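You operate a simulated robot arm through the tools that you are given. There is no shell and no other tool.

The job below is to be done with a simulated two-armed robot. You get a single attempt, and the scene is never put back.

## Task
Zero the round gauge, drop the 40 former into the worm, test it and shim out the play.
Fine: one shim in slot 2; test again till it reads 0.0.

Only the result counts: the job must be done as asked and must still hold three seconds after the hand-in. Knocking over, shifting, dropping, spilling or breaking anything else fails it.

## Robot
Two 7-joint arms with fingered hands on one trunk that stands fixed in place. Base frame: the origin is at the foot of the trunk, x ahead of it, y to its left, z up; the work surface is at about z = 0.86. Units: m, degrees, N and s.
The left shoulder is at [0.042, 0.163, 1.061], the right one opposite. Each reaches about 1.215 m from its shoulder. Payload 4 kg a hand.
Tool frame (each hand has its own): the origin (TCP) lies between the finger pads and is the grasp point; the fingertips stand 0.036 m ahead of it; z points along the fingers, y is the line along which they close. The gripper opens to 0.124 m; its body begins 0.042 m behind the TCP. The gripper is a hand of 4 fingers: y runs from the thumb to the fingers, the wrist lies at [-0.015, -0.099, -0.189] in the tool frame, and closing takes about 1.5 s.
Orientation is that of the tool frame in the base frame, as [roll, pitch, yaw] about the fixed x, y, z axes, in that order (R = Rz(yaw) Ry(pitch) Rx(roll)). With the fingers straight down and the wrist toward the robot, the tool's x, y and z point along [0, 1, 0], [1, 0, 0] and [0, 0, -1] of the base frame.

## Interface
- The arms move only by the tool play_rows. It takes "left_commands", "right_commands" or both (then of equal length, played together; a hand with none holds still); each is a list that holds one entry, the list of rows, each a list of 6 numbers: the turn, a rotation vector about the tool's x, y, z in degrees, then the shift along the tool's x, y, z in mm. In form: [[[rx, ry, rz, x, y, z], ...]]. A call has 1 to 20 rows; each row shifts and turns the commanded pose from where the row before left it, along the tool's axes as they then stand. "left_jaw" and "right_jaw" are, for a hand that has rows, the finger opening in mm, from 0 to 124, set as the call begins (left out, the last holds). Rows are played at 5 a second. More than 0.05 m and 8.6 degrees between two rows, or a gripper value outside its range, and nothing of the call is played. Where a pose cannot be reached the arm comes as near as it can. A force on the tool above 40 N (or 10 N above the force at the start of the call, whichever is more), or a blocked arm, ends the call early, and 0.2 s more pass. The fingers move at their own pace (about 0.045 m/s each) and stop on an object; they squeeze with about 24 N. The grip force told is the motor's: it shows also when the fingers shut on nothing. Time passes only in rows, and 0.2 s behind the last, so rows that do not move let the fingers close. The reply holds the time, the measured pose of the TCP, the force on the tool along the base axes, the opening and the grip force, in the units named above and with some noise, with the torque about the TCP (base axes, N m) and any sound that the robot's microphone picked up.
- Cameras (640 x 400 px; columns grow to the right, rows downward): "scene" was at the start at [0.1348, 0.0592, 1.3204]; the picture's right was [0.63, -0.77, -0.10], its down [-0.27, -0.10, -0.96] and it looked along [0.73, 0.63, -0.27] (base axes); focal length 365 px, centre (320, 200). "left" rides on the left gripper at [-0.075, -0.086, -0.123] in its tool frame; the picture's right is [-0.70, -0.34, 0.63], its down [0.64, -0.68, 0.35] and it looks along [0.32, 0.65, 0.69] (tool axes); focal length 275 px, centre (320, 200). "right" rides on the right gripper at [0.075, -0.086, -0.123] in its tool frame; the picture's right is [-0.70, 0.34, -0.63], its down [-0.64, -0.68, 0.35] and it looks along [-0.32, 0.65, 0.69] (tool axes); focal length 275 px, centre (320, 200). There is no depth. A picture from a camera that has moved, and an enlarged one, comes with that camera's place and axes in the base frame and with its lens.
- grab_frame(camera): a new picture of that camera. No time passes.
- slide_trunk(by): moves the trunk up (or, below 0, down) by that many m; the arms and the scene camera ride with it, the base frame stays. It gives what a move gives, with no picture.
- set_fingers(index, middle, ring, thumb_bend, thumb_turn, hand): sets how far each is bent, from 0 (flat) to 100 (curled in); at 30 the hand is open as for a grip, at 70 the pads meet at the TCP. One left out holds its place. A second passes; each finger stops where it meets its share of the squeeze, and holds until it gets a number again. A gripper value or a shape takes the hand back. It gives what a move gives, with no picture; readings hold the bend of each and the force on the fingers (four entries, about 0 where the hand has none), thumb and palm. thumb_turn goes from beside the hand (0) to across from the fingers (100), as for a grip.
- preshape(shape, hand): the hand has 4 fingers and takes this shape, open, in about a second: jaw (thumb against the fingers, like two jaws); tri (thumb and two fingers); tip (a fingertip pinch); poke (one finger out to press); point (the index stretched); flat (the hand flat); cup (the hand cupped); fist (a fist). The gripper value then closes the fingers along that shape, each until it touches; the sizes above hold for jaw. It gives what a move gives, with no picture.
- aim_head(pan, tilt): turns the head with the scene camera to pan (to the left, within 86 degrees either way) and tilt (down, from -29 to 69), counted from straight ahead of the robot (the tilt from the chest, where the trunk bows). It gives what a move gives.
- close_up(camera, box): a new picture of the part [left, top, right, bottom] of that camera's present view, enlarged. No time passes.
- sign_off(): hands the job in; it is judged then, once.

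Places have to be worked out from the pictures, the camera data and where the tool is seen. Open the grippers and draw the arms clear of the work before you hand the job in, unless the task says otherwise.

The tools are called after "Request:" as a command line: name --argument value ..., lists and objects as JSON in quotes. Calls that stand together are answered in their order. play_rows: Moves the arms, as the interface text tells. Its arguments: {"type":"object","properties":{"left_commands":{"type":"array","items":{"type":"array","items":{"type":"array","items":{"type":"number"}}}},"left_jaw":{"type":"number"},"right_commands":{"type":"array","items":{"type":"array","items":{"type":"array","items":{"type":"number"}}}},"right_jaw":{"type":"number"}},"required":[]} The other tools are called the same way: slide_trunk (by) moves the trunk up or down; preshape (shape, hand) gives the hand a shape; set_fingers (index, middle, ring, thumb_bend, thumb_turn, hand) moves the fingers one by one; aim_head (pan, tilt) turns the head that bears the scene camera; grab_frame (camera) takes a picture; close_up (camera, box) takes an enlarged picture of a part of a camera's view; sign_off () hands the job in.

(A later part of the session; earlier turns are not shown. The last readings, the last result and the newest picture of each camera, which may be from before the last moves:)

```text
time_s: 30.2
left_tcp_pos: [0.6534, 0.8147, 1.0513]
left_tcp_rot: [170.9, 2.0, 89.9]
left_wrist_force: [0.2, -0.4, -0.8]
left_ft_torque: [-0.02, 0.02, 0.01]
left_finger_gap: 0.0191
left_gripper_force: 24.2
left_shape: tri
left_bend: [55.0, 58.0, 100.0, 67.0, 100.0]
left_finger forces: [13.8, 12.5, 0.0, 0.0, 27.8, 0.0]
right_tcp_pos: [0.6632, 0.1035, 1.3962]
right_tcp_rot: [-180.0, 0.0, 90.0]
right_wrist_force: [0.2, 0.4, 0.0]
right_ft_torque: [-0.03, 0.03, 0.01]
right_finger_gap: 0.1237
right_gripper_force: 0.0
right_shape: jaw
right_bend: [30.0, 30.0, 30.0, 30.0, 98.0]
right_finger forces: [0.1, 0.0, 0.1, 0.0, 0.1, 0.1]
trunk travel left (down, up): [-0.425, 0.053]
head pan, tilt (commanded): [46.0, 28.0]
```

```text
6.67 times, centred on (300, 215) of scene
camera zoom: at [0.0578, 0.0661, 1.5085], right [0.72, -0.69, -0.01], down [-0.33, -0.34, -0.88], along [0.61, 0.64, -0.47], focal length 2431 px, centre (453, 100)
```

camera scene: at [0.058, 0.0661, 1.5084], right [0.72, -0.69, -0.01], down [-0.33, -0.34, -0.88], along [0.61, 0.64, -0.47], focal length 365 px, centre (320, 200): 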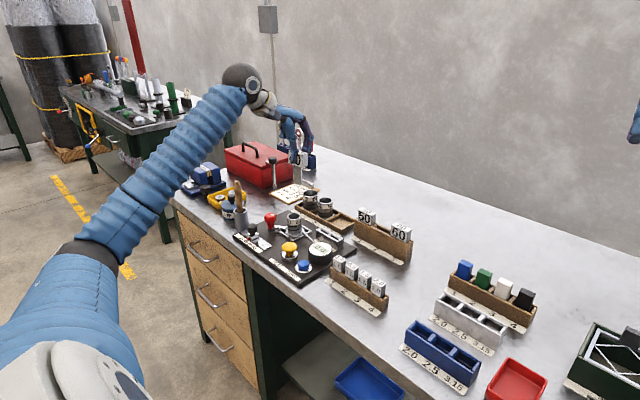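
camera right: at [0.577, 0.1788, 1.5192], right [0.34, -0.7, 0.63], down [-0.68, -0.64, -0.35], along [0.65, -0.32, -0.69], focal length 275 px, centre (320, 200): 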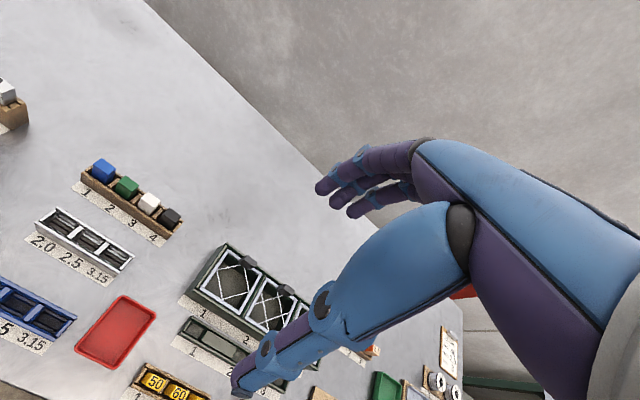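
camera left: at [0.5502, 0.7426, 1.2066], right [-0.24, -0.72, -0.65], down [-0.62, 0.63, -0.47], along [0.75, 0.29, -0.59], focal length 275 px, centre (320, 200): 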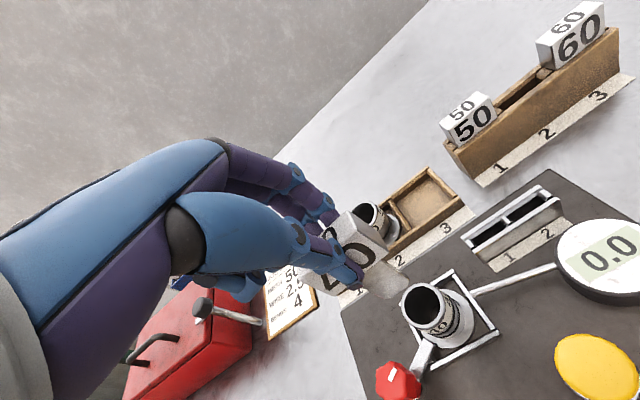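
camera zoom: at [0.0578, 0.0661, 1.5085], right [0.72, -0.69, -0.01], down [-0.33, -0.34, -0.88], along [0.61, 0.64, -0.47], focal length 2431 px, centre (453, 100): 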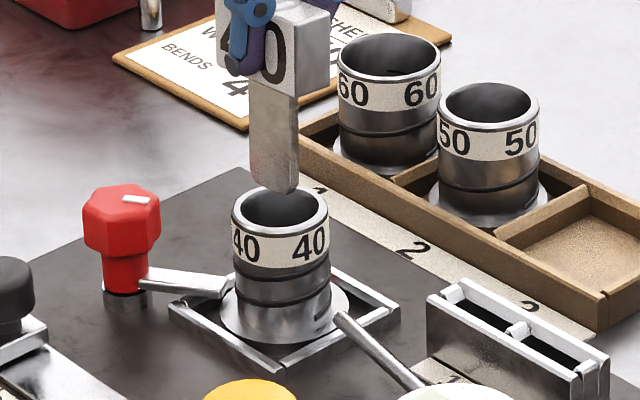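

The blade end is ~12 mm above the rim, about 1 mm short in x and 1.5–2 mm in y. I'll correct and lower it 20 mm into the mouth in small steps.

Request:
play_rows --left_commands '[[[0, 0, 0, 1.5, 1, 2], [0, 0, 0, 0.2, -0.9, 6], [0, 0, 0, 0.2, -0.9, 6], [0, 0, 0, 0.2, -0.9, 6], [0, 0, 0, 0, 0, 0]]]'

Request:
close_up --camera "left" --box '[340, 230, 480, 360]'

Request:
close_up --camera "scene" --box '[275, 185, 325, 245]'

```text
time_s: 31.4
left_tcp_pos: [0.6541, 0.8177, 1.0305]
left_tcp_rot: [171.0, 2.0, 89.9]
left_wrist_force: [-0.2, 0.4, -1.2]
left_ft_torque: [-0.01, 0.01, 0.04]
left_finger_gap: 0.0191
left_gripper_force: 23.4
left_shape: tri
left_bend: [55.0, 58.0, 100.0, 67.0, 100.0]
left_finger forces: [13.8, 12.5, 0.1, 0.0, 27.7, 0.1]
right_tcp_pos: [0.6626, 0.104, 1.3965]
right_tcp_rot: [-179.9, 0.0, 89.9]
right_wrist_force: [-0.4, -0.1, 0.2]
right_ft_torque: [0.0, -0.01, -0.01]
right_finger_gap: 0.1235
right_gripper_force: 0.1
right_shape: jaw
right_bend: [30.0, 30.0, 30.0, 30.0, 98.0]
right_finger forces: [0.0, 0.0, 0.1, 0.0, 0.0, 0.0]
trunk travel left (down, up): [-0.425, 0.053]
head pan, tilt (commanded): [46.0, 28.0]
```

```text
3.08 times, centred on (410, 295) of left
camera zoom: at [0.5507, 0.7468, 1.1406], right [-0.24, -0.72, -0.65], down [-0.62, 0.63, -0.47], along [0.75, 0.29, -0.59], focal length 847 px, centre (43, -92)
```

zoom: 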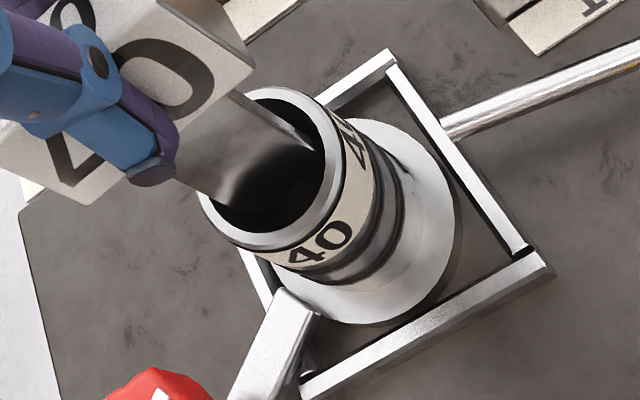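

```text
6.67 times, centred on (300, 215) of scene
camera zoom: at [0.0578, 0.0662, 1.5084], right [0.72, -0.69, -0.01], down [-0.33, -0.34, -0.88], along [0.61, 0.64, -0.47], focal length 2431 px, centre (453, 100)
```

zoom: 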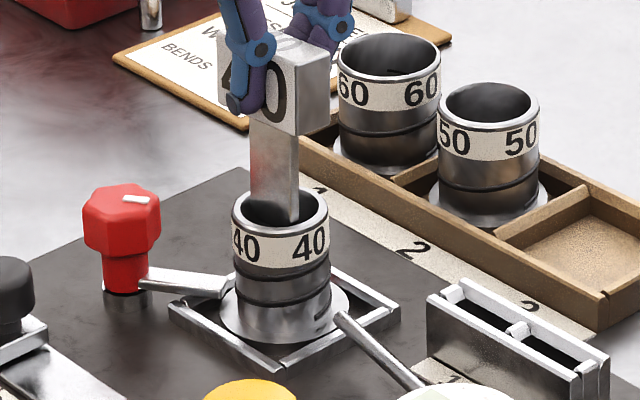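

The blade has entered the bore freely with no force. I'll lower another 30 mm in small steps.

Request:
play_rows --left_commands '[[[0, 0, 0, 0.2, -0.93, 5.92], [0, 0, 0, 0.2, -0.93, 5.92], [0, 0, 0, 0.2, -0.93, 5.92], [0, 0, 0, 0.2, -0.93, 5.92], [0, 0, 0, 0.2, -0.93, 5.92], [0, 0, 0, 0, 0, 0]]]'

Request:
close_up --camera "left" --box '[300, 200, 460, 340]'

Request:
close_up --camera "scene" --box '[275, 185, 325, 245]'

```text
time_s: 32.8
left_tcp_pos: [0.6543, 0.8194, 0.9995]
left_tcp_rot: [171.0, 2.0, 89.9]
left_wrist_force: [0.8, -0.3, -2.6]
left_ft_torque: [-0.02, 0.0, -0.01]
left_finger_gap: 0.0193
left_gripper_force: 23.5
left_shape: tri
left_bend: [55.0, 58.0, 100.0, 67.0, 100.0]
left_finger forces: [13.8, 12.5, 0.0, 0.1, 27.8, 0.1]
right_tcp_pos: [0.6642, 0.1038, 1.3974]
right_tcp_rot: [-179.9, 0.1, 90.0]
right_wrist_force: [0.0, -0.2, -0.5]
right_ft_torque: [0.0, 0.04, 0.0]
right_finger_gap: 0.1236
right_gripper_force: 0.1
right_shape: jaw
right_bend: [30.0, 30.0, 30.0, 30.0, 98.0]
right_finger forces: [0.0, 0.0, 0.1, 0.1, 0.0, 0.0]
trunk travel left (down, up): [-0.425, 0.053]
head pan, tilt (commanded): [46.0, 28.0]
```

```text
2.86 times, centred on (380, 270) of left
camera zoom: at [0.5502, 0.7469, 1.1102], right [-0.24, -0.72, -0.65], down [-0.62, 0.63, -0.47], along [0.75, 0.29, -0.59], focal length 786 px, centre (149, 0)
```

zoom: 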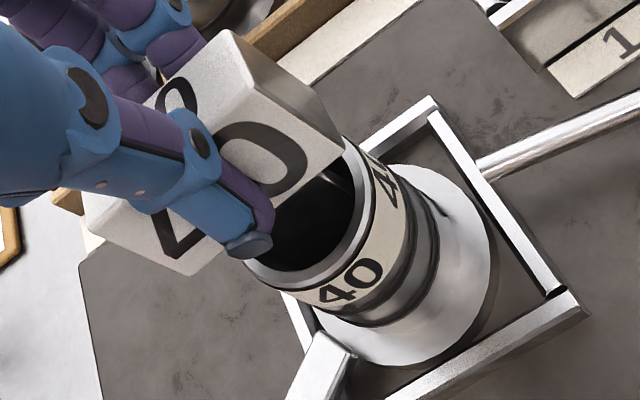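

```text
6.67 times, centred on (300, 215) of scene
camera zoom: at [0.0579, 0.0662, 1.5084], right [0.72, -0.69, -0.01], down [-0.33, -0.34, -0.88], along [0.61, 0.64, -0.47], focal length 2431 px, centre (453, 100)
```

zoom: 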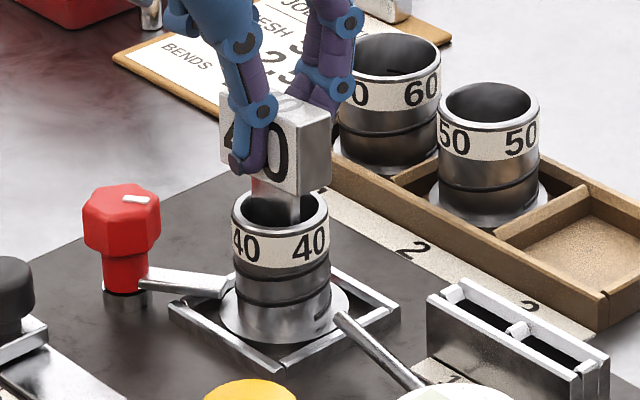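

The head is about 12 mm above the rim, blade well inside. I'll lower another 7 mm and look at the thumb's clearance to the rim.

Request:
play_rows --left_commands '[[[0, 0, 0, 0.1, -0.55, 3.5], [0, 0, 0, 0.1, -0.55, 3.5], [0, 0, 0, 0, 0, 0]]]'

Request:
close_up --camera "left" --box '[300, 200, 460, 340]'

Request:
close_up --camera "scene" --box '[275, 195, 315, 235]'

```text
time_s: 33.6
left_tcp_pos: [0.6542, 0.8177, 0.9941]
left_tcp_rot: [171.1, 1.8, 89.9]
left_wrist_force: [0.2, -0.1, -2.2]
left_ft_torque: [0.05, 0.01, 0.01]
left_finger_gap: 0.0191
left_gripper_force: 24.2
left_shape: tri
left_bend: [55.0, 58.0, 100.0, 67.0, 100.0]
left_finger forces: [13.8, 12.5, 0.1, 0.1, 27.5, 0.0]
right_tcp_pos: [0.6636, 0.1041, 1.3959]
right_tcp_rot: [-179.9, 0.0, 90.0]
right_wrist_force: [-0.3, -0.1, 0.0]
right_ft_torque: [0.02, -0.01, -0.01]
right_finger_gap: 0.1236
right_gripper_force: 0.0
right_shape: jaw
right_bend: [30.0, 30.0, 30.0, 30.0, 98.0]
right_finger forces: [0.1, 0.1, 0.1, 0.0, 0.0, 0.0]
trunk travel left (down, up): [-0.425, 0.053]
head pan, tilt (commanded): [46.0, 28.0]
```

```text
2.86 times, centred on (380, 270) of left
camera zoom: at [0.5502, 0.7471, 1.1035], right [-0.24, -0.72, -0.65], down [-0.62, 0.63, -0.47], along [0.75, 0.29, -0.59], focal length 786 px, centre (149, 0)
```

zoom: 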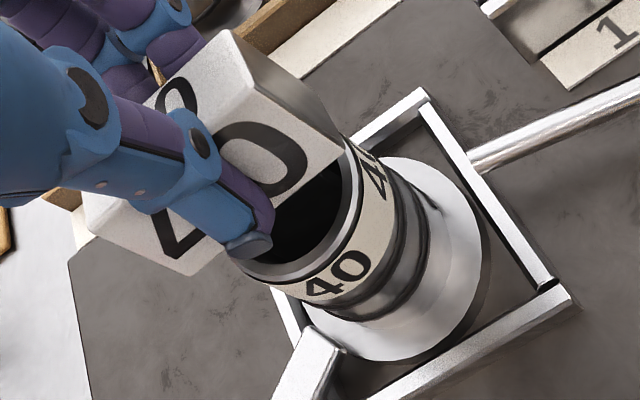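

```text
10.00 times, centred on (295, 215) of scene
camera zoom: at [0.0579, 0.0662, 1.5084], right [0.72, -0.69, -0.01], down [-0.33, -0.34, -0.88], along [0.61, 0.64, -0.47], focal length 3646 px, centre (570, 50)
```

zoom: 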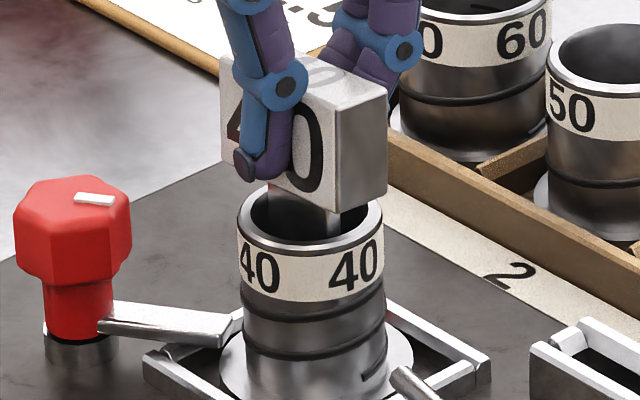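

About 14 mm remains to seat. I'll lower another 9 mm, watching force.

Request:
play_rows --left_commands '[[[0, 0, 0, 0.1, -0.47, 3], [0, 0, 0, 0.1, -0.47, 3], [0, 0, 0, 0.1, -0.47, 3], [0, 0, 0, 0, 0, 0]]]'

Request:
close_up --camera "left" --box '[300, 200, 460, 340]'

Request:
close_up --camera "scene" --box '[275, 195, 315, 235]'

```text
time_s: 34.6
left_tcp_pos: [0.6541, 0.8176, 0.983]
left_tcp_rot: [170.9, 1.9, 89.9]
left_wrist_force: [0.4, 0.8, -2.0]
left_ft_torque: [-0.02, 0.01, 0.03]
left_finger_gap: 0.0192
left_gripper_force: 24.2
left_shape: tri
left_bend: [55.0, 58.0, 100.0, 67.0, 100.0]
left_finger forces: [14.0, 12.5, 0.0, 0.1, 27.6, 0.0]
right_tcp_pos: [0.6626, 0.1054, 1.3966]
right_tcp_rot: [-179.9, -0.1, 90.0]
right_wrist_force: [-0.6, -0.3, -0.3]
right_ft_torque: [-0.01, -0.01, -0.01]
right_finger_gap: 0.1236
right_gripper_force: 0.0
right_shape: jaw
right_bend: [30.0, 30.0, 30.0, 30.0, 98.0]
right_finger forces: [0.0, 0.1, 0.0, 0.1, 0.1, 0.0]
trunk travel left (down, up): [-0.425, 0.053]
head pan, tilt (commanded): [46.0, 28.0]
```

```text
2.86 times, centred on (380, 270) of left
camera zoom: at [0.5499, 0.7463, 1.0943], right [-0.24, -0.72, -0.65], down [-0.62, 0.63, -0.47], along [0.75, 0.29, -0.59], focal length 786 px, centre (149, 0)
```

zoom: 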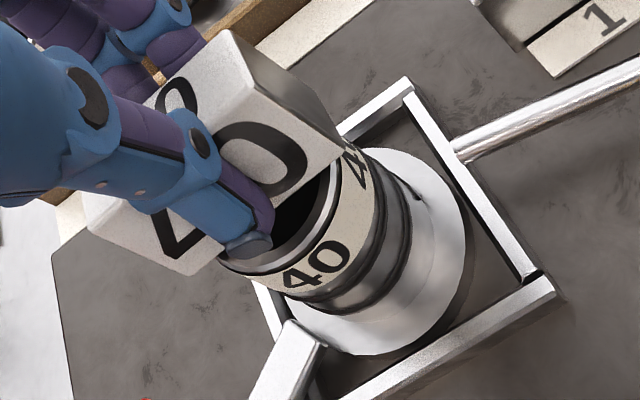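

```text
10.00 times, centred on (295, 215) of scene
camera zoom: at [0.0579, 0.0662, 1.5084], right [0.72, -0.69, -0.01], down [-0.33, -0.34, -0.88], along [0.61, 0.64, -0.47], focal length 3646 px, centre (570, 50)
```

zoom: 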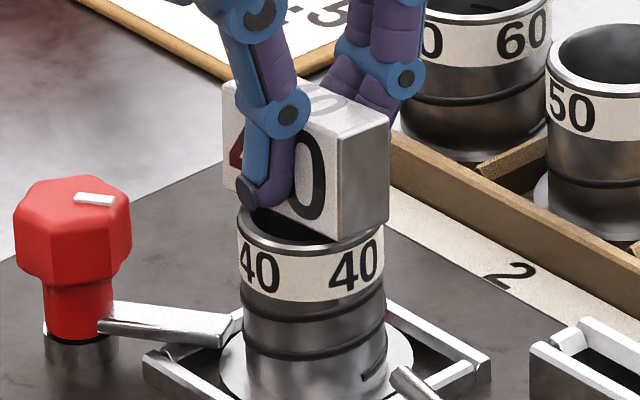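

About 5 mm remains and the thumb tip is near the rim. I'll lower 2 mm more and then open the fingers to let the former drop.

Request:
play_rows --left_commands '[[[0, 0, 0, 0.05, -0.3, 2], [0, 0, 0, 0, 0, 0]]]'

Request:
play_rows --left_commands '[[[0, 0, 0, 0, 0, 0], [0, 0, 0, 0, 0, 0], [0, 0, 0, 0, 0, 0], [0, 0, 0, 0, 0, 0], [0, 0, 0, 0, 0, 0]]]' --left_jaw 45

Request:
close_up --camera "left" --box '[300, 200, 460, 340]'

Request:
close_up --camera "scene" --box '[275, 195, 315, 235]'

```text
time_s: 35.2
left_tcp_pos: [0.6535, 0.8169, 0.9822]
left_tcp_rot: [171.0, 2.0, 89.9]
left_wrist_force: [0.3, -1.4, 3.5]
left_ft_torque: [0.06, -0.1, -0.05]
left_finger_gap: 0.0193
left_gripper_force: 24.0
left_shape: tri
left_bend: [55.0, 58.0, 100.0, 67.0, 100.0]
left_finger forces: [13.9, 12.7, 0.0, 0.0, 29.2, 0.0]
right_tcp_pos: [0.6629, 0.1035, 1.3961]
right_tcp_rot: [-179.9, 0.0, 90.0]
right_wrist_force: [-0.1, 0.0, 0.1]
right_ft_torque: [-0.02, -0.02, 0.02]
right_finger_gap: 0.1235
right_gripper_force: 0.0
right_shape: jaw
right_bend: [30.0, 30.0, 30.0, 30.0, 98.0]
right_finger forces: [0.0, 0.0, 0.1, 0.0, 0.0, 0.1]
trunk travel left (down, up): [-0.425, 0.053]
head pan, tilt (commanded): [46.0, 28.0]
```

```text
time_s: 36.4
left_tcp_pos: [0.653, 0.8162, 0.982]
left_tcp_rot: [171.0, 1.9, 89.9]
left_wrist_force: [0.0, 0.1, -0.3]
left_ft_torque: [-0.02, -0.04, 0.0]
left_finger_gap: 0.0447
left_gripper_force: 0.0
left_shape: tri
left_bend: [48.0, 52.0, 99.0, 60.0, 100.0]
left_finger forces: [0.0, 0.0, 0.0, 0.0, 0.1, 0.1]
right_tcp_pos: [0.662, 0.1053, 1.3969]
right_tcp_rot: [180.0, 0.1, 90.0]
right_wrist_force: [0.6, -0.5, -0.2]
right_ft_torque: [0.0, 0.03, -0.01]
right_finger_gap: 0.1236
right_gripper_force: 0.0
right_shape: jaw
right_bend: [30.0, 30.0, 30.0, 30.0, 98.0]
right_finger forces: [0.0, 0.0, 0.1, 0.0, 0.1, 0.1]
trunk travel left (down, up): [-0.425, 0.053]
head pan, tilt (commanded): [46.0, 28.0]
```

```text
2.86 times, centred on (380, 270) of left
camera zoom: at [0.55, 0.7459, 1.0924], right [-0.24, -0.72, -0.65], down [-0.62, 0.63, -0.47], along [0.75, 0.29, -0.59], focal length 786 px, centre (149, 0)
```

zoom: 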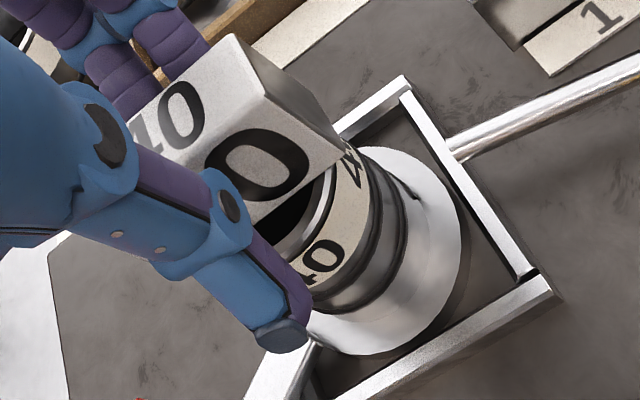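

```text
10.00 times, centred on (295, 215) of scene
camera zoom: at [0.0577, 0.066, 1.5084], right [0.72, -0.69, -0.01], down [-0.33, -0.34, -0.88], along [0.61, 0.64, -0.47], focal length 3646 px, centre (570, 50)
```

zoom: 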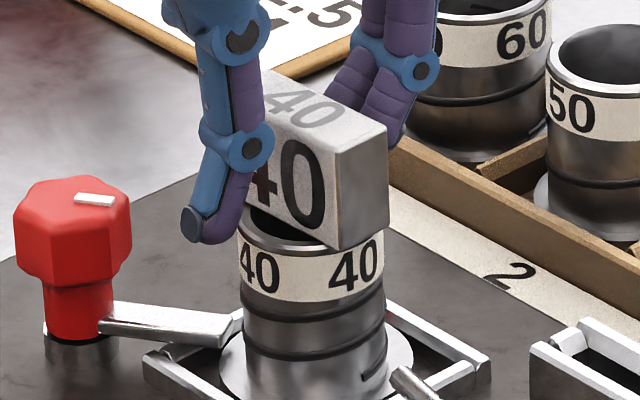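

The former dropped in and the fingers are free of it. I'll open a little wider and rise straight up clear of it.

Request:
play_rows --left_commands '[[[0, 0, 0, 0, 0, 0], [0, 0, 0, 0, 0, 0], [0, 0, 0, 0, 0, 0], [0, 0, 0, -0.35, 1.55, -9.9], [0, 0, 0, -0.7, 3.1, -19.7], [0, 0, 0, -0.7, 3.1, -19.7], [0, 0, 0, -1, 4.65, -29.6], [0, 0, 0, -1, 4.65, -29.6], [0, 0, 0, -1, 4.65, -29.6]]]' --left_jaw 60

Request:
close_up --camera "left" --box '[300, 200, 560, 390]'

Request:
close_up --camera "scene" --box '[260, 190, 330, 260]'

```text
time_s: 38.4
left_tcp_pos: [0.6525, 0.8192, 1.1232]
left_tcp_rot: [170.9, 2.0, 89.8]
left_wrist_force: [0.1, 0.0, 0.1]
left_ft_torque: [-0.03, 0.01, -0.02]
left_finger_gap: 0.0598
left_gripper_force: 0.1
left_shape: tri
left_bend: [43.0, 46.0, 99.0, 56.0, 100.0]
left_finger forces: [0.1, 0.1, 0.0, 0.0, 0.0, 0.0]
right_tcp_pos: [0.6631, 0.104, 1.3968]
right_tcp_rot: [-180.0, 0.0, 89.9]
right_wrist_force: [-0.6, 0.6, -0.3]
right_ft_torque: [-0.02, 0.01, -0.04]
right_finger_gap: 0.1237
right_gripper_force: 0.1
right_shape: jaw
right_bend: [30.0, 30.0, 30.0, 30.0, 98.0]
right_finger forces: [0.1, 0.0, 0.0, 0.0, 0.0, 0.0]
trunk travel left (down, up): [-0.425, 0.053]
head pan, tilt (commanded): [46.0, 28.0]
```

```text
2.11 times, centred on (430, 295) of left
camera zoom: at [0.5495, 0.7473, 1.2334], right [-0.24, -0.72, -0.65], down [-0.62, 0.63, -0.47], along [0.75, 0.29, -0.59], focal length 580 px, centre (88, 0)
```

zoom: 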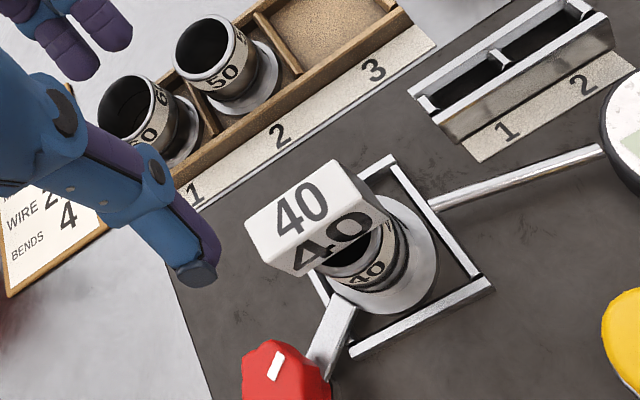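

```text
5.71 times, centred on (295, 225) of scene
camera zoom: at [0.0577, 0.0657, 1.5085], right [0.72, -0.69, -0.01], down [-0.33, -0.34, -0.88], along [0.61, 0.64, -0.47], focal length 2084 px, centre (463, 57)
```

zoom: 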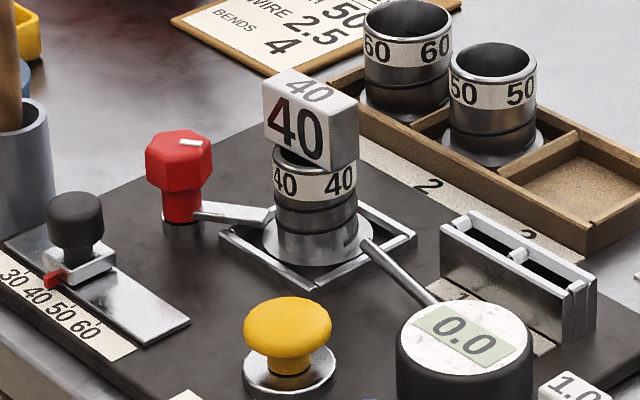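

The 40 former is seated level in the worm and the dial still reads 0.0. I'll straighten the hand, take the index-poke shape and move over the yellow TEST button, estimated at (0.570, 0.727, 0.925).

Request:
play_rows --left_commands '[[[2, 0, 0, 0, 0, -10], [3.5, 1, 0, 0, 0, 0], [3.5, 1, 0, 0, 0, 0], [0, 0, 0, -28.3, -30.5, 0], [0, 0, 0, -28.3, -30.5, 0], [0, 0, 0, -28.3, -30.5, 0], [0, 0, 0, 0, 0, 0]]]'

Request:
preshape --hand "left" --shape "poke"

Request:
set_fingers --hand "left" --index 70 --middle 100 --ring 100

Request:
grab_frame --camera "left"

Request:
close_up --camera "scene" --box '[240, 130, 370, 280]'

```text
time_s: 40.0
left_tcp_pos: [0.5636, 0.7337, 1.1315]
left_tcp_rot: [-180.0, -0.1, 90.0]
left_wrist_force: [0.3, -0.3, 0.0]
left_ft_torque: [-0.02, -0.01, 0.01]
left_finger_gap: 0.0598
left_gripper_force: 0.1
left_shape: tri
left_bend: [43.0, 46.0, 99.0, 56.0, 100.0]
left_finger forces: [0.0, 0.0, 0.0, 0.1, 0.0, 0.0]
right_tcp_pos: [0.6626, 0.1039, 1.3969]
right_tcp_rot: [-179.9, 0.1, 90.1]
right_wrist_force: [0.3, 0.9, -0.3]
right_ft_torque: [0.03, 0.0, 0.01]
right_finger_gap: 0.1235
right_gripper_force: 0.0
right_shape: jaw
right_bend: [30.0, 30.0, 30.0, 30.0, 98.0]
right_finger forces: [0.0, 0.1, 0.0, 0.0, 0.0, 0.1]
trunk travel left (down, up): [-0.425, 0.053]
head pan, tilt (commanded): [46.0, 28.0]
```

```text
time_s: 40.9
left_tcp_pos: [0.5633, 0.7336, 1.131]
left_tcp_rot: [-180.0, 0.0, 90.0]
left_wrist_force: [0.1, 0.7, -0.3]
left_ft_torque: [-0.01, 0.0, 0.0]
left_finger_gap: 0.0
left_gripper_force: 0.0
left_shape: poke
left_bend: [70.0, 70.0, 99.0, 0.0, 100.0]
left_finger forces: [0.0, 0.0, 0.0, 0.0, 0.2, 0.0]
right_tcp_pos: [0.6633, 0.1037, 1.3975]
right_tcp_rot: [180.0, 0.0, 90.0]
right_wrist_force: [0.1, -0.4, -0.4]
right_ft_torque: [-0.01, -0.02, -0.02]
right_finger_gap: 0.1237
right_gripper_force: 0.0
right_shape: jaw
right_bend: [30.0, 30.0, 30.0, 30.0, 98.0]
right_finger forces: [0.0, 0.1, 0.1, 0.0, 0.1, 0.1]
trunk travel left (down, up): [-0.425, 0.053]
head pan, tilt (commanded): [46.0, 28.0]
```

```text
time_s: 41.9
left_tcp_pos: [0.5628, 0.7342, 1.1317]
left_tcp_rot: [180.0, 0.0, 90.0]
left_wrist_force: [1.0, -0.2, 0.2]
left_ft_torque: [0.0, 0.0, 0.01]
left_finger_gap: 0.0367
left_gripper_force: 0.0
left_shape: fingers
left_bend: [70.0, 100.0, 100.0, 0.0, 100.0]
left_finger forces: [0.0, 0.1, 0.0, 0.0, 0.0, 0.1]
right_tcp_pos: [0.6632, 0.1043, 1.3975]
right_tcp_rot: [180.0, 0.0, 90.0]
right_wrist_force: [0.4, -0.2, 0.7]
right_ft_torque: [-0.01, 0.01, 0.04]
right_finger_gap: 0.1237
right_gripper_force: 0.0
right_shape: jaw
right_bend: [30.0, 30.0, 30.0, 30.0, 98.0]
right_finger forces: [0.1, 0.1, 0.0, 0.0, 0.0, 0.0]
trunk travel left (down, up): [-0.425, 0.053]
head pan, tilt (commanded): [46.0, 28.0]
```

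```text
taken
camera left: at [0.4776, 0.6592, 1.2537], right [-0.34, -0.7, -0.63], down [-0.68, 0.64, -0.35], along [0.65, 0.32, -0.69], focal length 275 px, centre (320, 200)
```

left: 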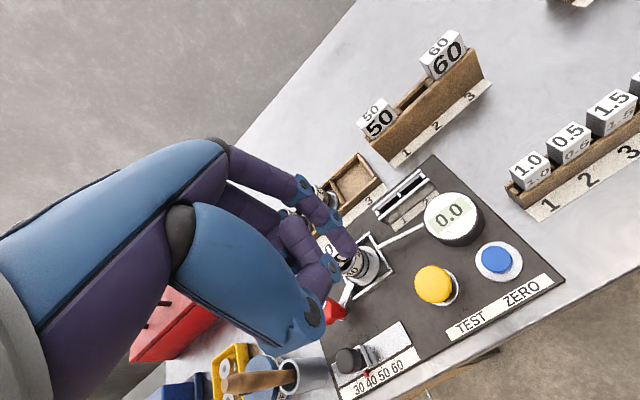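

```text
2.67 times, centred on (305, 205) of scene
camera zoom: at [0.0577, 0.0661, 1.5084], right [0.72, -0.69, -0.01], down [-0.33, -0.34, -0.88], along [0.61, 0.64, -0.47], focal length 972 px, centre (360, 187)
```

zoom: 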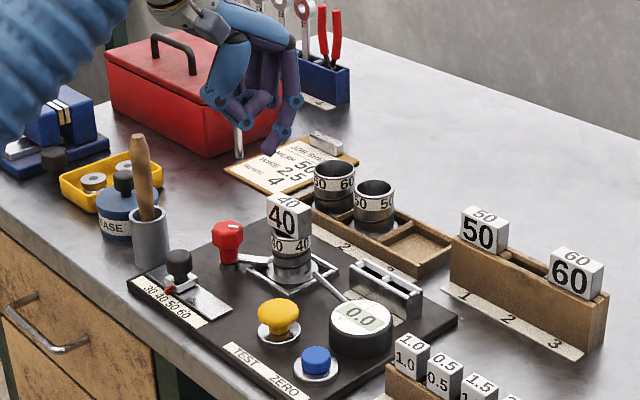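

Yellow TEST's centre triangulates to about (0.574, 0.7335, top ≈0.918). I'll place the index over it and come down to just above, then check clearance to the former.

Request:
play_rows --left_commands '[[[0, 0, 0, 6.5, 2, 26], [0, 0, 0, 0, 0, 40], [0, 0, 0, 0, 0, 40], [0, 0, 0, 0, 0, 35], [0, 0, 0, 0, 0, 0]]]'

Request:
close_up --camera "left" --box '[280, 170, 460, 310]'

Request:
close_up --camera "scene" --box '[255, 190, 335, 270]'

```text
time_s: 43.1
left_tcp_pos: [0.5642, 0.7406, 0.9926]
left_tcp_rot: [-180.0, 0.1, 90.0]
left_wrist_force: [-0.4, -0.3, 0.7]
left_ft_torque: [0.02, 0.0, -0.01]
left_finger_gap: 0.037
left_gripper_force: 0.1
left_shape: fingers
left_bend: [70.0, 100.0, 100.0, 0.0, 100.0]
left_finger forces: [0.0, 0.1, 0.0, 0.0, 0.0, 0.0]
right_tcp_pos: [0.6622, 0.1048, 1.3964]
right_tcp_rot: [-180.0, 0.1, 89.9]
right_wrist_force: [0.4, 0.4, 0.0]
right_ft_torque: [-0.01, -0.05, 0.02]
right_finger_gap: 0.1236
right_gripper_force: 0.2
right_shape: jaw
right_bend: [30.0, 30.0, 30.0, 30.0, 98.0]
right_finger forces: [0.1, 0.1, 0.0, 0.0, 0.0, 0.1]
trunk travel left (down, up): [-0.425, 0.053]
head pan, tilt (commanded): [46.0, 28.0]
```

```text
2.86 times, centred on (370, 240) of left
camera zoom: at [0.478, 0.6657, 1.1156], right [-0.34, -0.7, -0.63], down [-0.68, 0.65, -0.35], along [0.65, 0.32, -0.69], focal length 786 px, centre (177, 86)
```

zoom: 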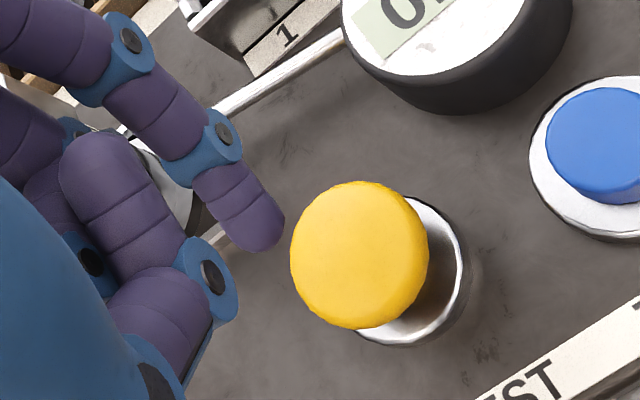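

```text
5.00 times, centred on (295, 230) of scene
camera zoom: at [0.0577, 0.0657, 1.5085], right [0.72, -0.69, -0.01], down [-0.33, -0.34, -0.88], along [0.61, 0.64, -0.47], focal length 1823 px, centre (445, 50)
```

zoom: 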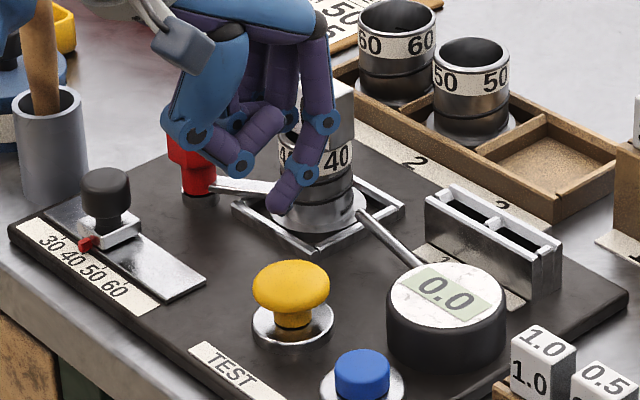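

The tip is ~4 cm above the yellow cap and nearly centred. I'll shift 2 mm and descend to almost touching.

Request:
play_rows --left_commands '[[[0, 0, 0, -2, 0.5, 14], [0, 0, 0, 0, 0, 14], [0, 0, 0, 0, 0, 0]]]'

Request:
close_up --camera "left" --box '[280, 170, 460, 310]'

Request:
close_up --camera "scene" --box '[255, 190, 335, 270]'

```text
time_s: 43.9
left_tcp_pos: [0.5638, 0.7377, 0.9636]
left_tcp_rot: [-180.0, 0.0, 90.0]
left_wrist_force: [0.3, -0.2, 1.0]
left_ft_torque: [-0.01, 0.01, 0.01]
left_finger_gap: 0.037
left_gripper_force: 0.1
left_shape: fingers
left_bend: [70.0, 100.0, 100.0, 0.0, 100.0]
left_finger forces: [0.0, 0.0, 0.0, 0.0, 0.1, 0.0]
right_tcp_pos: [0.6638, 0.1032, 1.3966]
right_tcp_rot: [180.0, 0.0, 90.0]
right_wrist_force: [-1.3, 0.2, 0.6]
right_ft_torque: [0.0, 0.0, 0.01]
right_finger_gap: 0.1235
right_gripper_force: 0.1
right_shape: jaw
right_bend: [30.0, 30.0, 30.0, 30.0, 98.0]
right_finger forces: [0.1, 0.0, 0.0, 0.1, 0.1, 0.0]
trunk travel left (down, up): [-0.425, 0.053]
head pan, tilt (commanded): [46.0, 28.0]
```

```text
2.86 times, centred on (370, 240) of left
camera zoom: at [0.4786, 0.6629, 1.0862], right [-0.34, -0.7, -0.63], down [-0.68, 0.64, -0.35], along [0.65, 0.32, -0.69], focal length 786 px, centre (177, 86)
```

zoom: 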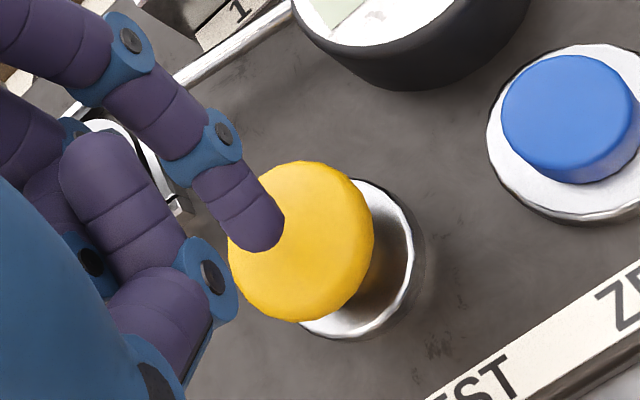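

```text
5.00 times, centred on (295, 230) of scene
camera zoom: at [0.0577, 0.066, 1.5084], right [0.72, -0.69, -0.01], down [-0.33, -0.34, -0.88], along [0.61, 0.64, -0.47], focal length 1823 px, centre (445, 50)
```

zoom: 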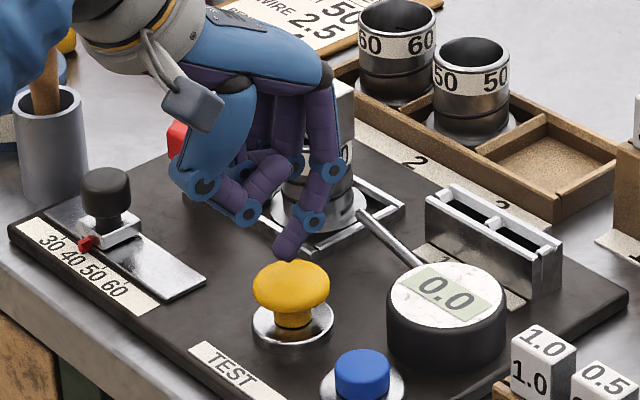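

The tip is centred just over the yellow cap. I'll press down in small steps and hold briefly.

Request:
play_rows --left_commands '[[[0, 0, 0, 0, 0, 2.5], [0, 0, 0, 0, 0, 2.5], [0, 0, 0, 0, 0, 2], [0, 0, 0, 0, 0, 2], [0, 0, 0, 0, 0, 0]]]'

Request:
close_up --camera "scene" --box '[255, 190, 335, 270]'

```text
time_s: 45.1
left_tcp_pos: [0.5631, 0.7377, 0.9536]
left_tcp_rot: [-180.0, 0.0, 90.0]
left_wrist_force: [-0.3, 0.8, -0.1]
left_ft_torque: [0.01, 0.0, 0.01]
left_finger_gap: 0.0371
left_gripper_force: 0.0
left_shape: fingers
left_bend: [70.0, 100.0, 100.0, 0.0, 100.0]
left_finger forces: [0.1, 0.0, 0.0, 0.0, 0.0, 0.0]
right_tcp_pos: [0.6625, 0.104, 1.3965]
right_tcp_rot: [180.0, -0.1, 90.0]
right_wrist_force: [0.2, -0.4, 0.2]
right_ft_torque: [0.01, 0.02, -0.04]
right_finger_gap: 0.1237
right_gripper_force: 0.0
right_shape: jaw
right_bend: [30.0, 30.0, 30.0, 30.0, 98.0]
right_finger forces: [0.0, 0.0, 0.1, 0.0, 0.0, 0.1]
trunk travel left (down, up): [-0.425, 0.053]
head pan, tilt (commanded): [46.0, 28.0]
```

```text
5.00 times, centred on (295, 230) of scene
camera zoom: at [0.0577, 0.066, 1.5084], right [0.72, -0.69, -0.01], down [-0.33, -0.34, -0.88], along [0.61, 0.64, -0.47], focal length 1823 px, centre (445, 50)
```

zoom: 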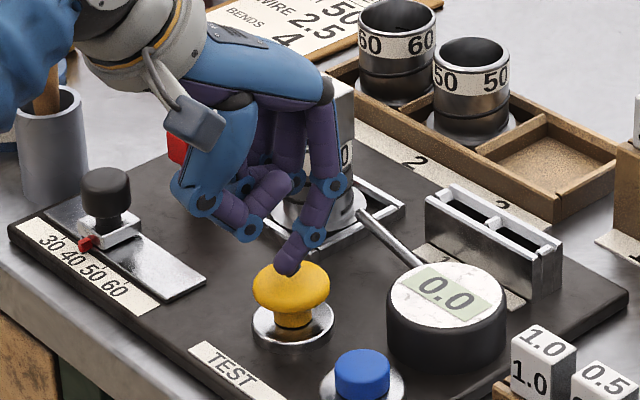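

No contact force yet though the tip is at the cap. I'll continue pressing a few mm.

Request:
play_rows --left_commands '[[[0, 0, 0, 0, 0, 2], [0, 0, 0, 0, 0, 2], [0, 0, 0, 0, 0, 1.5], [0, 0, 0, 0, 0, 0]]]'

Request:
close_up --camera "scene" --box '[255, 190, 335, 270]'

```text
time_s: 46.1
left_tcp_pos: [0.5642, 0.738, 0.9485]
left_tcp_rot: [-180.0, -0.1, 90.1]
left_wrist_force: [-0.7, 0.4, -0.4]
left_ft_torque: [0.0, 0.0, 0.01]
left_finger_gap: 0.0368
left_gripper_force: 0.1
left_shape: fingers
left_bend: [70.0, 100.0, 100.0, 0.0, 100.0]
left_finger forces: [0.1, 0.0, 0.0, 0.0, 0.0, 0.0]
right_tcp_pos: [0.6618, 0.105, 1.3961]
right_tcp_rot: [180.0, 0.0, 90.1]
right_wrist_force: [0.3, -0.4, -0.2]
right_ft_torque: [-0.01, 0.0, -0.01]
right_finger_gap: 0.1235
right_gripper_force: 0.1
right_shape: jaw
right_bend: [30.0, 30.0, 30.0, 30.0, 98.0]
right_finger forces: [0.0, 0.1, 0.0, 0.0, 0.0, 0.0]
trunk travel left (down, up): [-0.425, 0.053]
head pan, tilt (commanded): [46.0, 28.0]
```

```text
5.00 times, centred on (295, 230) of scene
camera zoom: at [0.0577, 0.0661, 1.5084], right [0.72, -0.69, -0.01], down [-0.33, -0.34, -0.88], along [0.61, 0.64, -0.47], focal length 1823 px, centre (445, 50)
```

zoom: 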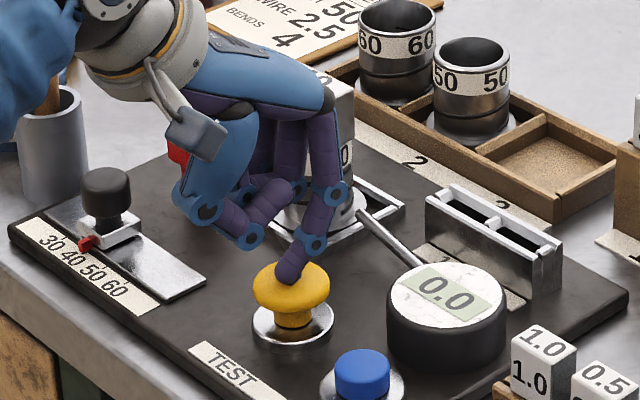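

Still no contact force; the tip remains over the cap. I'll go on down in 1.5–2 mm steps.

Request:
play_rows --left_commands '[[[0, 0, 0, 0, 0, 2], [0, 0, 0, 0, 0, 2], [0, 0, 0, 0, 0, 2], [0, 0, 0, 0, 0, 0]]]'

Request:
close_up --camera "scene" --box '[255, 190, 335, 270]'

Request:
close_up --camera "left" --box '[280, 170, 460, 310]'

```text
time_s: 47.1
left_tcp_pos: [0.5632, 0.7369, 0.942]
left_tcp_rot: [180.0, -0.1, 90.0]
left_wrist_force: [-0.1, 0.0, 3.2]
left_ft_torque: [-0.03, -0.04, 0.02]
left_finger_gap: 0.0364
left_gripper_force: 1.5
left_shape: fingers
left_bend: [70.0, 100.0, 100.0, 0.0, 100.0]
left_finger forces: [3.5, 0.0, 0.0, 0.1, 0.0, 0.0]
right_tcp_pos: [0.6624, 0.1025, 1.3967]
right_tcp_rot: [-180.0, 0.0, 90.0]
right_wrist_force: [0.4, -0.1, 0.2]
right_ft_torque: [0.01, 0.01, 0.0]
right_finger_gap: 0.1236
right_gripper_force: 0.0
right_shape: jaw
right_bend: [30.0, 30.0, 30.0, 30.0, 98.0]
right_finger forces: [0.0, 0.1, 0.0, 0.1, 0.0, 0.0]
trunk travel left (down, up): [-0.425, 0.053]
head pan, tilt (commanded): [46.0, 28.0]
heard: click
```

```text
5.00 times, centred on (295, 230) of scene
camera zoom: at [0.0576, 0.0658, 1.5085], right [0.72, -0.69, -0.01], down [-0.33, -0.34, -0.88], along [0.61, 0.64, -0.47], focal length 1823 px, centre (445, 50)
```

zoom: 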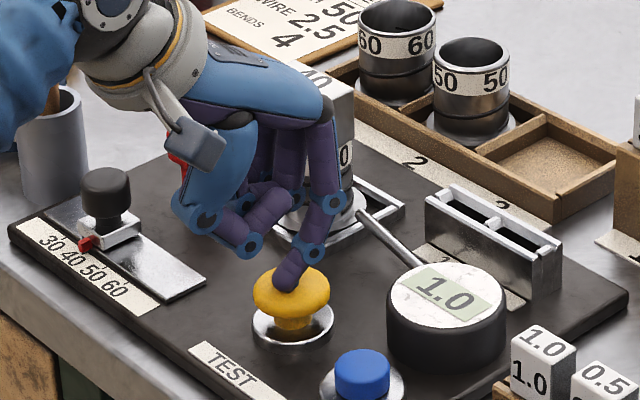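

```text
2.86 times, centred on (370, 240) of left
camera zoom: at [0.4781, 0.6629, 1.0655], right [-0.34, -0.7, -0.63], down [-0.68, 0.65, -0.35], along [0.65, 0.32, -0.69], focal length 786 px, centre (177, 86)
```

zoom: 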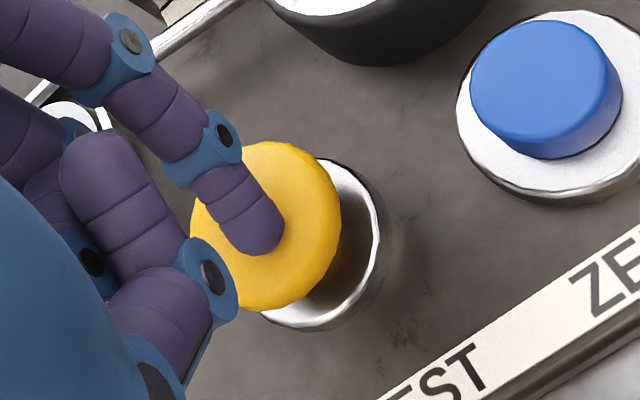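

Click heard and the dial reads 1.0 – that is the play. I'll lift off, confirm the reading, and then fetch the 1.0 shim.

Request:
play_rows --left_commands '[[[0, 0, 0, 0, 0, -15], [0, 0, 0, 0, 0, -40], [0, 0, 0, 0, 0, -45], [0, 0, 0, 0, 0, -45], [0, 0, 0, 0, 0, -45], [0, 0, 0, 0, 0, 0]]]'

Request:
close_up --camera "scene" --box '[255, 190, 355, 280]'

Request:
preshape --hand "left" --shape "tip"

Request:
grab_frame --camera "left"

```text
time_s: 48.5
left_tcp_pos: [0.5608, 0.7384, 1.1314]
left_tcp_rot: [-180.0, 0.0, 90.0]
left_wrist_force: [0.8, -0.3, -0.3]
left_ft_torque: [0.01, -0.03, 0.01]
left_finger_gap: 0.0372
left_gripper_force: 0.1
left_shape: fingers
left_bend: [70.0, 100.0, 100.0, 0.0, 100.0]
left_finger forces: [0.0, 0.0, 0.0, 0.0, 0.0, 0.0]
right_tcp_pos: [0.6636, 0.1049, 1.3961]
right_tcp_rot: [-179.9, 0.0, 90.0]
right_wrist_force: [-0.4, 0.0, 0.9]
right_ft_torque: [-0.01, 0.01, -0.03]
right_finger_gap: 0.1237
right_gripper_force: 0.0
right_shape: jaw
right_bend: [30.0, 30.0, 30.0, 30.0, 98.0]
right_finger forces: [0.0, 0.1, 0.1, 0.1, 0.0, 0.0]
trunk travel left (down, up): [-0.425, 0.053]
head pan, tilt (commanded): [46.0, 28.0]
```

```text
4.44 times, centred on (305, 235) of scene
camera zoom: at [0.0579, 0.0666, 1.5083], right [0.72, -0.69, -0.01], down [-0.33, -0.34, -0.88], along [0.61, 0.63, -0.47], focal length 1621 px, centre (387, 44)
```

zoom: 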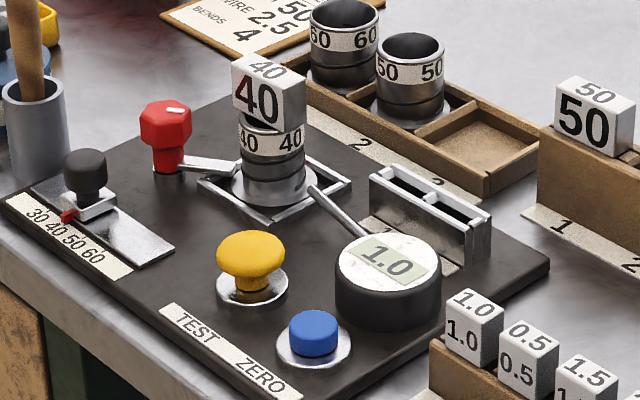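

```text
time_s: 49.4
left_tcp_pos: [0.5606, 0.7372, 1.131]
left_tcp_rot: [-180.0, 0.0, 90.0]
left_wrist_force: [-0.4, 0.6, -0.5]
left_ft_torque: [-0.01, 0.01, 0.0]
left_finger_gap: 0.1239
left_gripper_force: 0.0
left_shape: tip
left_bend: [31.0, 98.0, 99.0, 30.0, 98.0]
left_finger forces: [0.0, 0.0, 0.0, 0.0, 0.1, 0.0]
right_tcp_pos: [0.6631, 0.1049, 1.398]
right_tcp_rot: [-179.9, 0.1, 90.0]
right_wrist_force: [0.4, 0.1, -0.3]
right_ft_torque: [-0.02, 0.02, 0.02]
right_finger_gap: 0.1231
right_gripper_force: 0.0
right_shape: jaw
right_bend: [30.0, 30.0, 30.0, 30.0, 98.0]
right_finger forces: [0.0, 0.1, 0.0, 0.0, 0.0, 0.1]
trunk travel left (down, up): [-0.425, 0.053]
head pan, tilt (commanded): [46.0, 28.0]
```

```text
taken
camera left: at [0.4763, 0.6628, 1.2547], right [-0.34, -0.7, -0.63], down [-0.68, 0.64, -0.35], along [0.65, 0.32, -0.69], focal length 275 px, centre (320, 200)
```

left: 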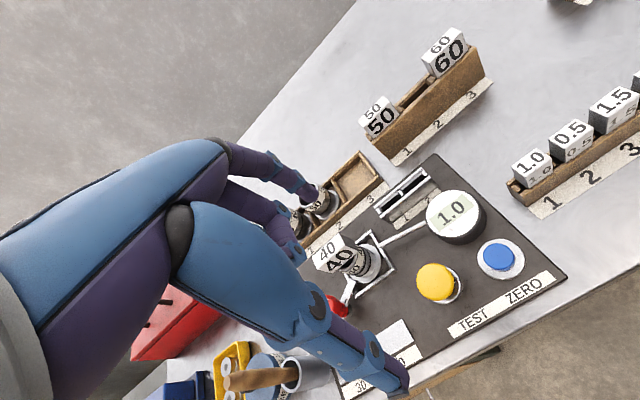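

The dial holds 1.0. I'll zoom on the shim holder and shim rack from both cameras to fix their positions.

Request:
close_up --camera "left" --box '[360, 150, 460, 240]'

Request:
close_up --camera "scene" --box '[310, 220, 360, 260]'

Request:
close_up --camera "left" --box '[490, 60, 640, 230]'

Request:
close_up --camera "scene" --box '[320, 245, 400, 325]'

```text
4.44 times, centred on (410, 195) of left
camera zoom: at [0.4763, 0.6628, 1.2547], right [-0.34, -0.7, -0.63], down [-0.68, 0.64, -0.35], along [0.65, 0.32, -0.69], focal length 1224 px, centre (-80, 222)
```

zoom: 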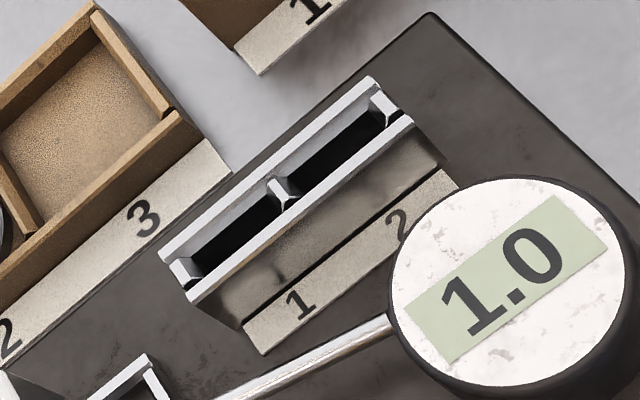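

```text
10.00 times, centred on (335, 240) of scene
camera zoom: at [0.0577, 0.0661, 1.5084], right [0.72, -0.69, -0.01], down [-0.33, -0.34, -0.88], along [0.61, 0.64, -0.47], focal length 3646 px, centre (170, -200)
```

zoom: 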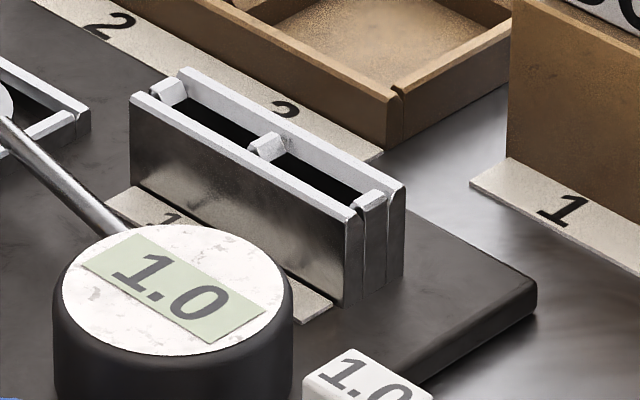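

```text
2.35 times, centred on (565, 145) of left
camera zoom: at [0.4763, 0.6628, 1.2547], right [-0.34, -0.7, -0.63], down [-0.68, 0.64, -0.35], along [0.65, 0.32, -0.69], focal length 648 px, centre (-256, 329)
```

zoom: 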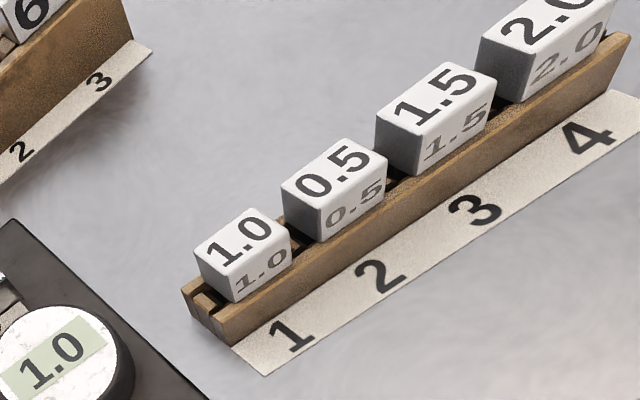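

```text
5.00 times, centred on (360, 285) of scene
camera zoom: at [0.0577, 0.0661, 1.5084], right [0.72, -0.69, -0.01], down [-0.33, -0.34, -0.88], along [0.61, 0.64, -0.47], focal length 1823 px, centre (120, -225)
```

zoom: 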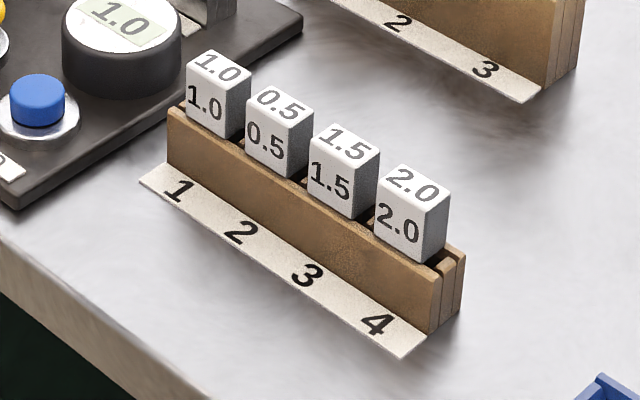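

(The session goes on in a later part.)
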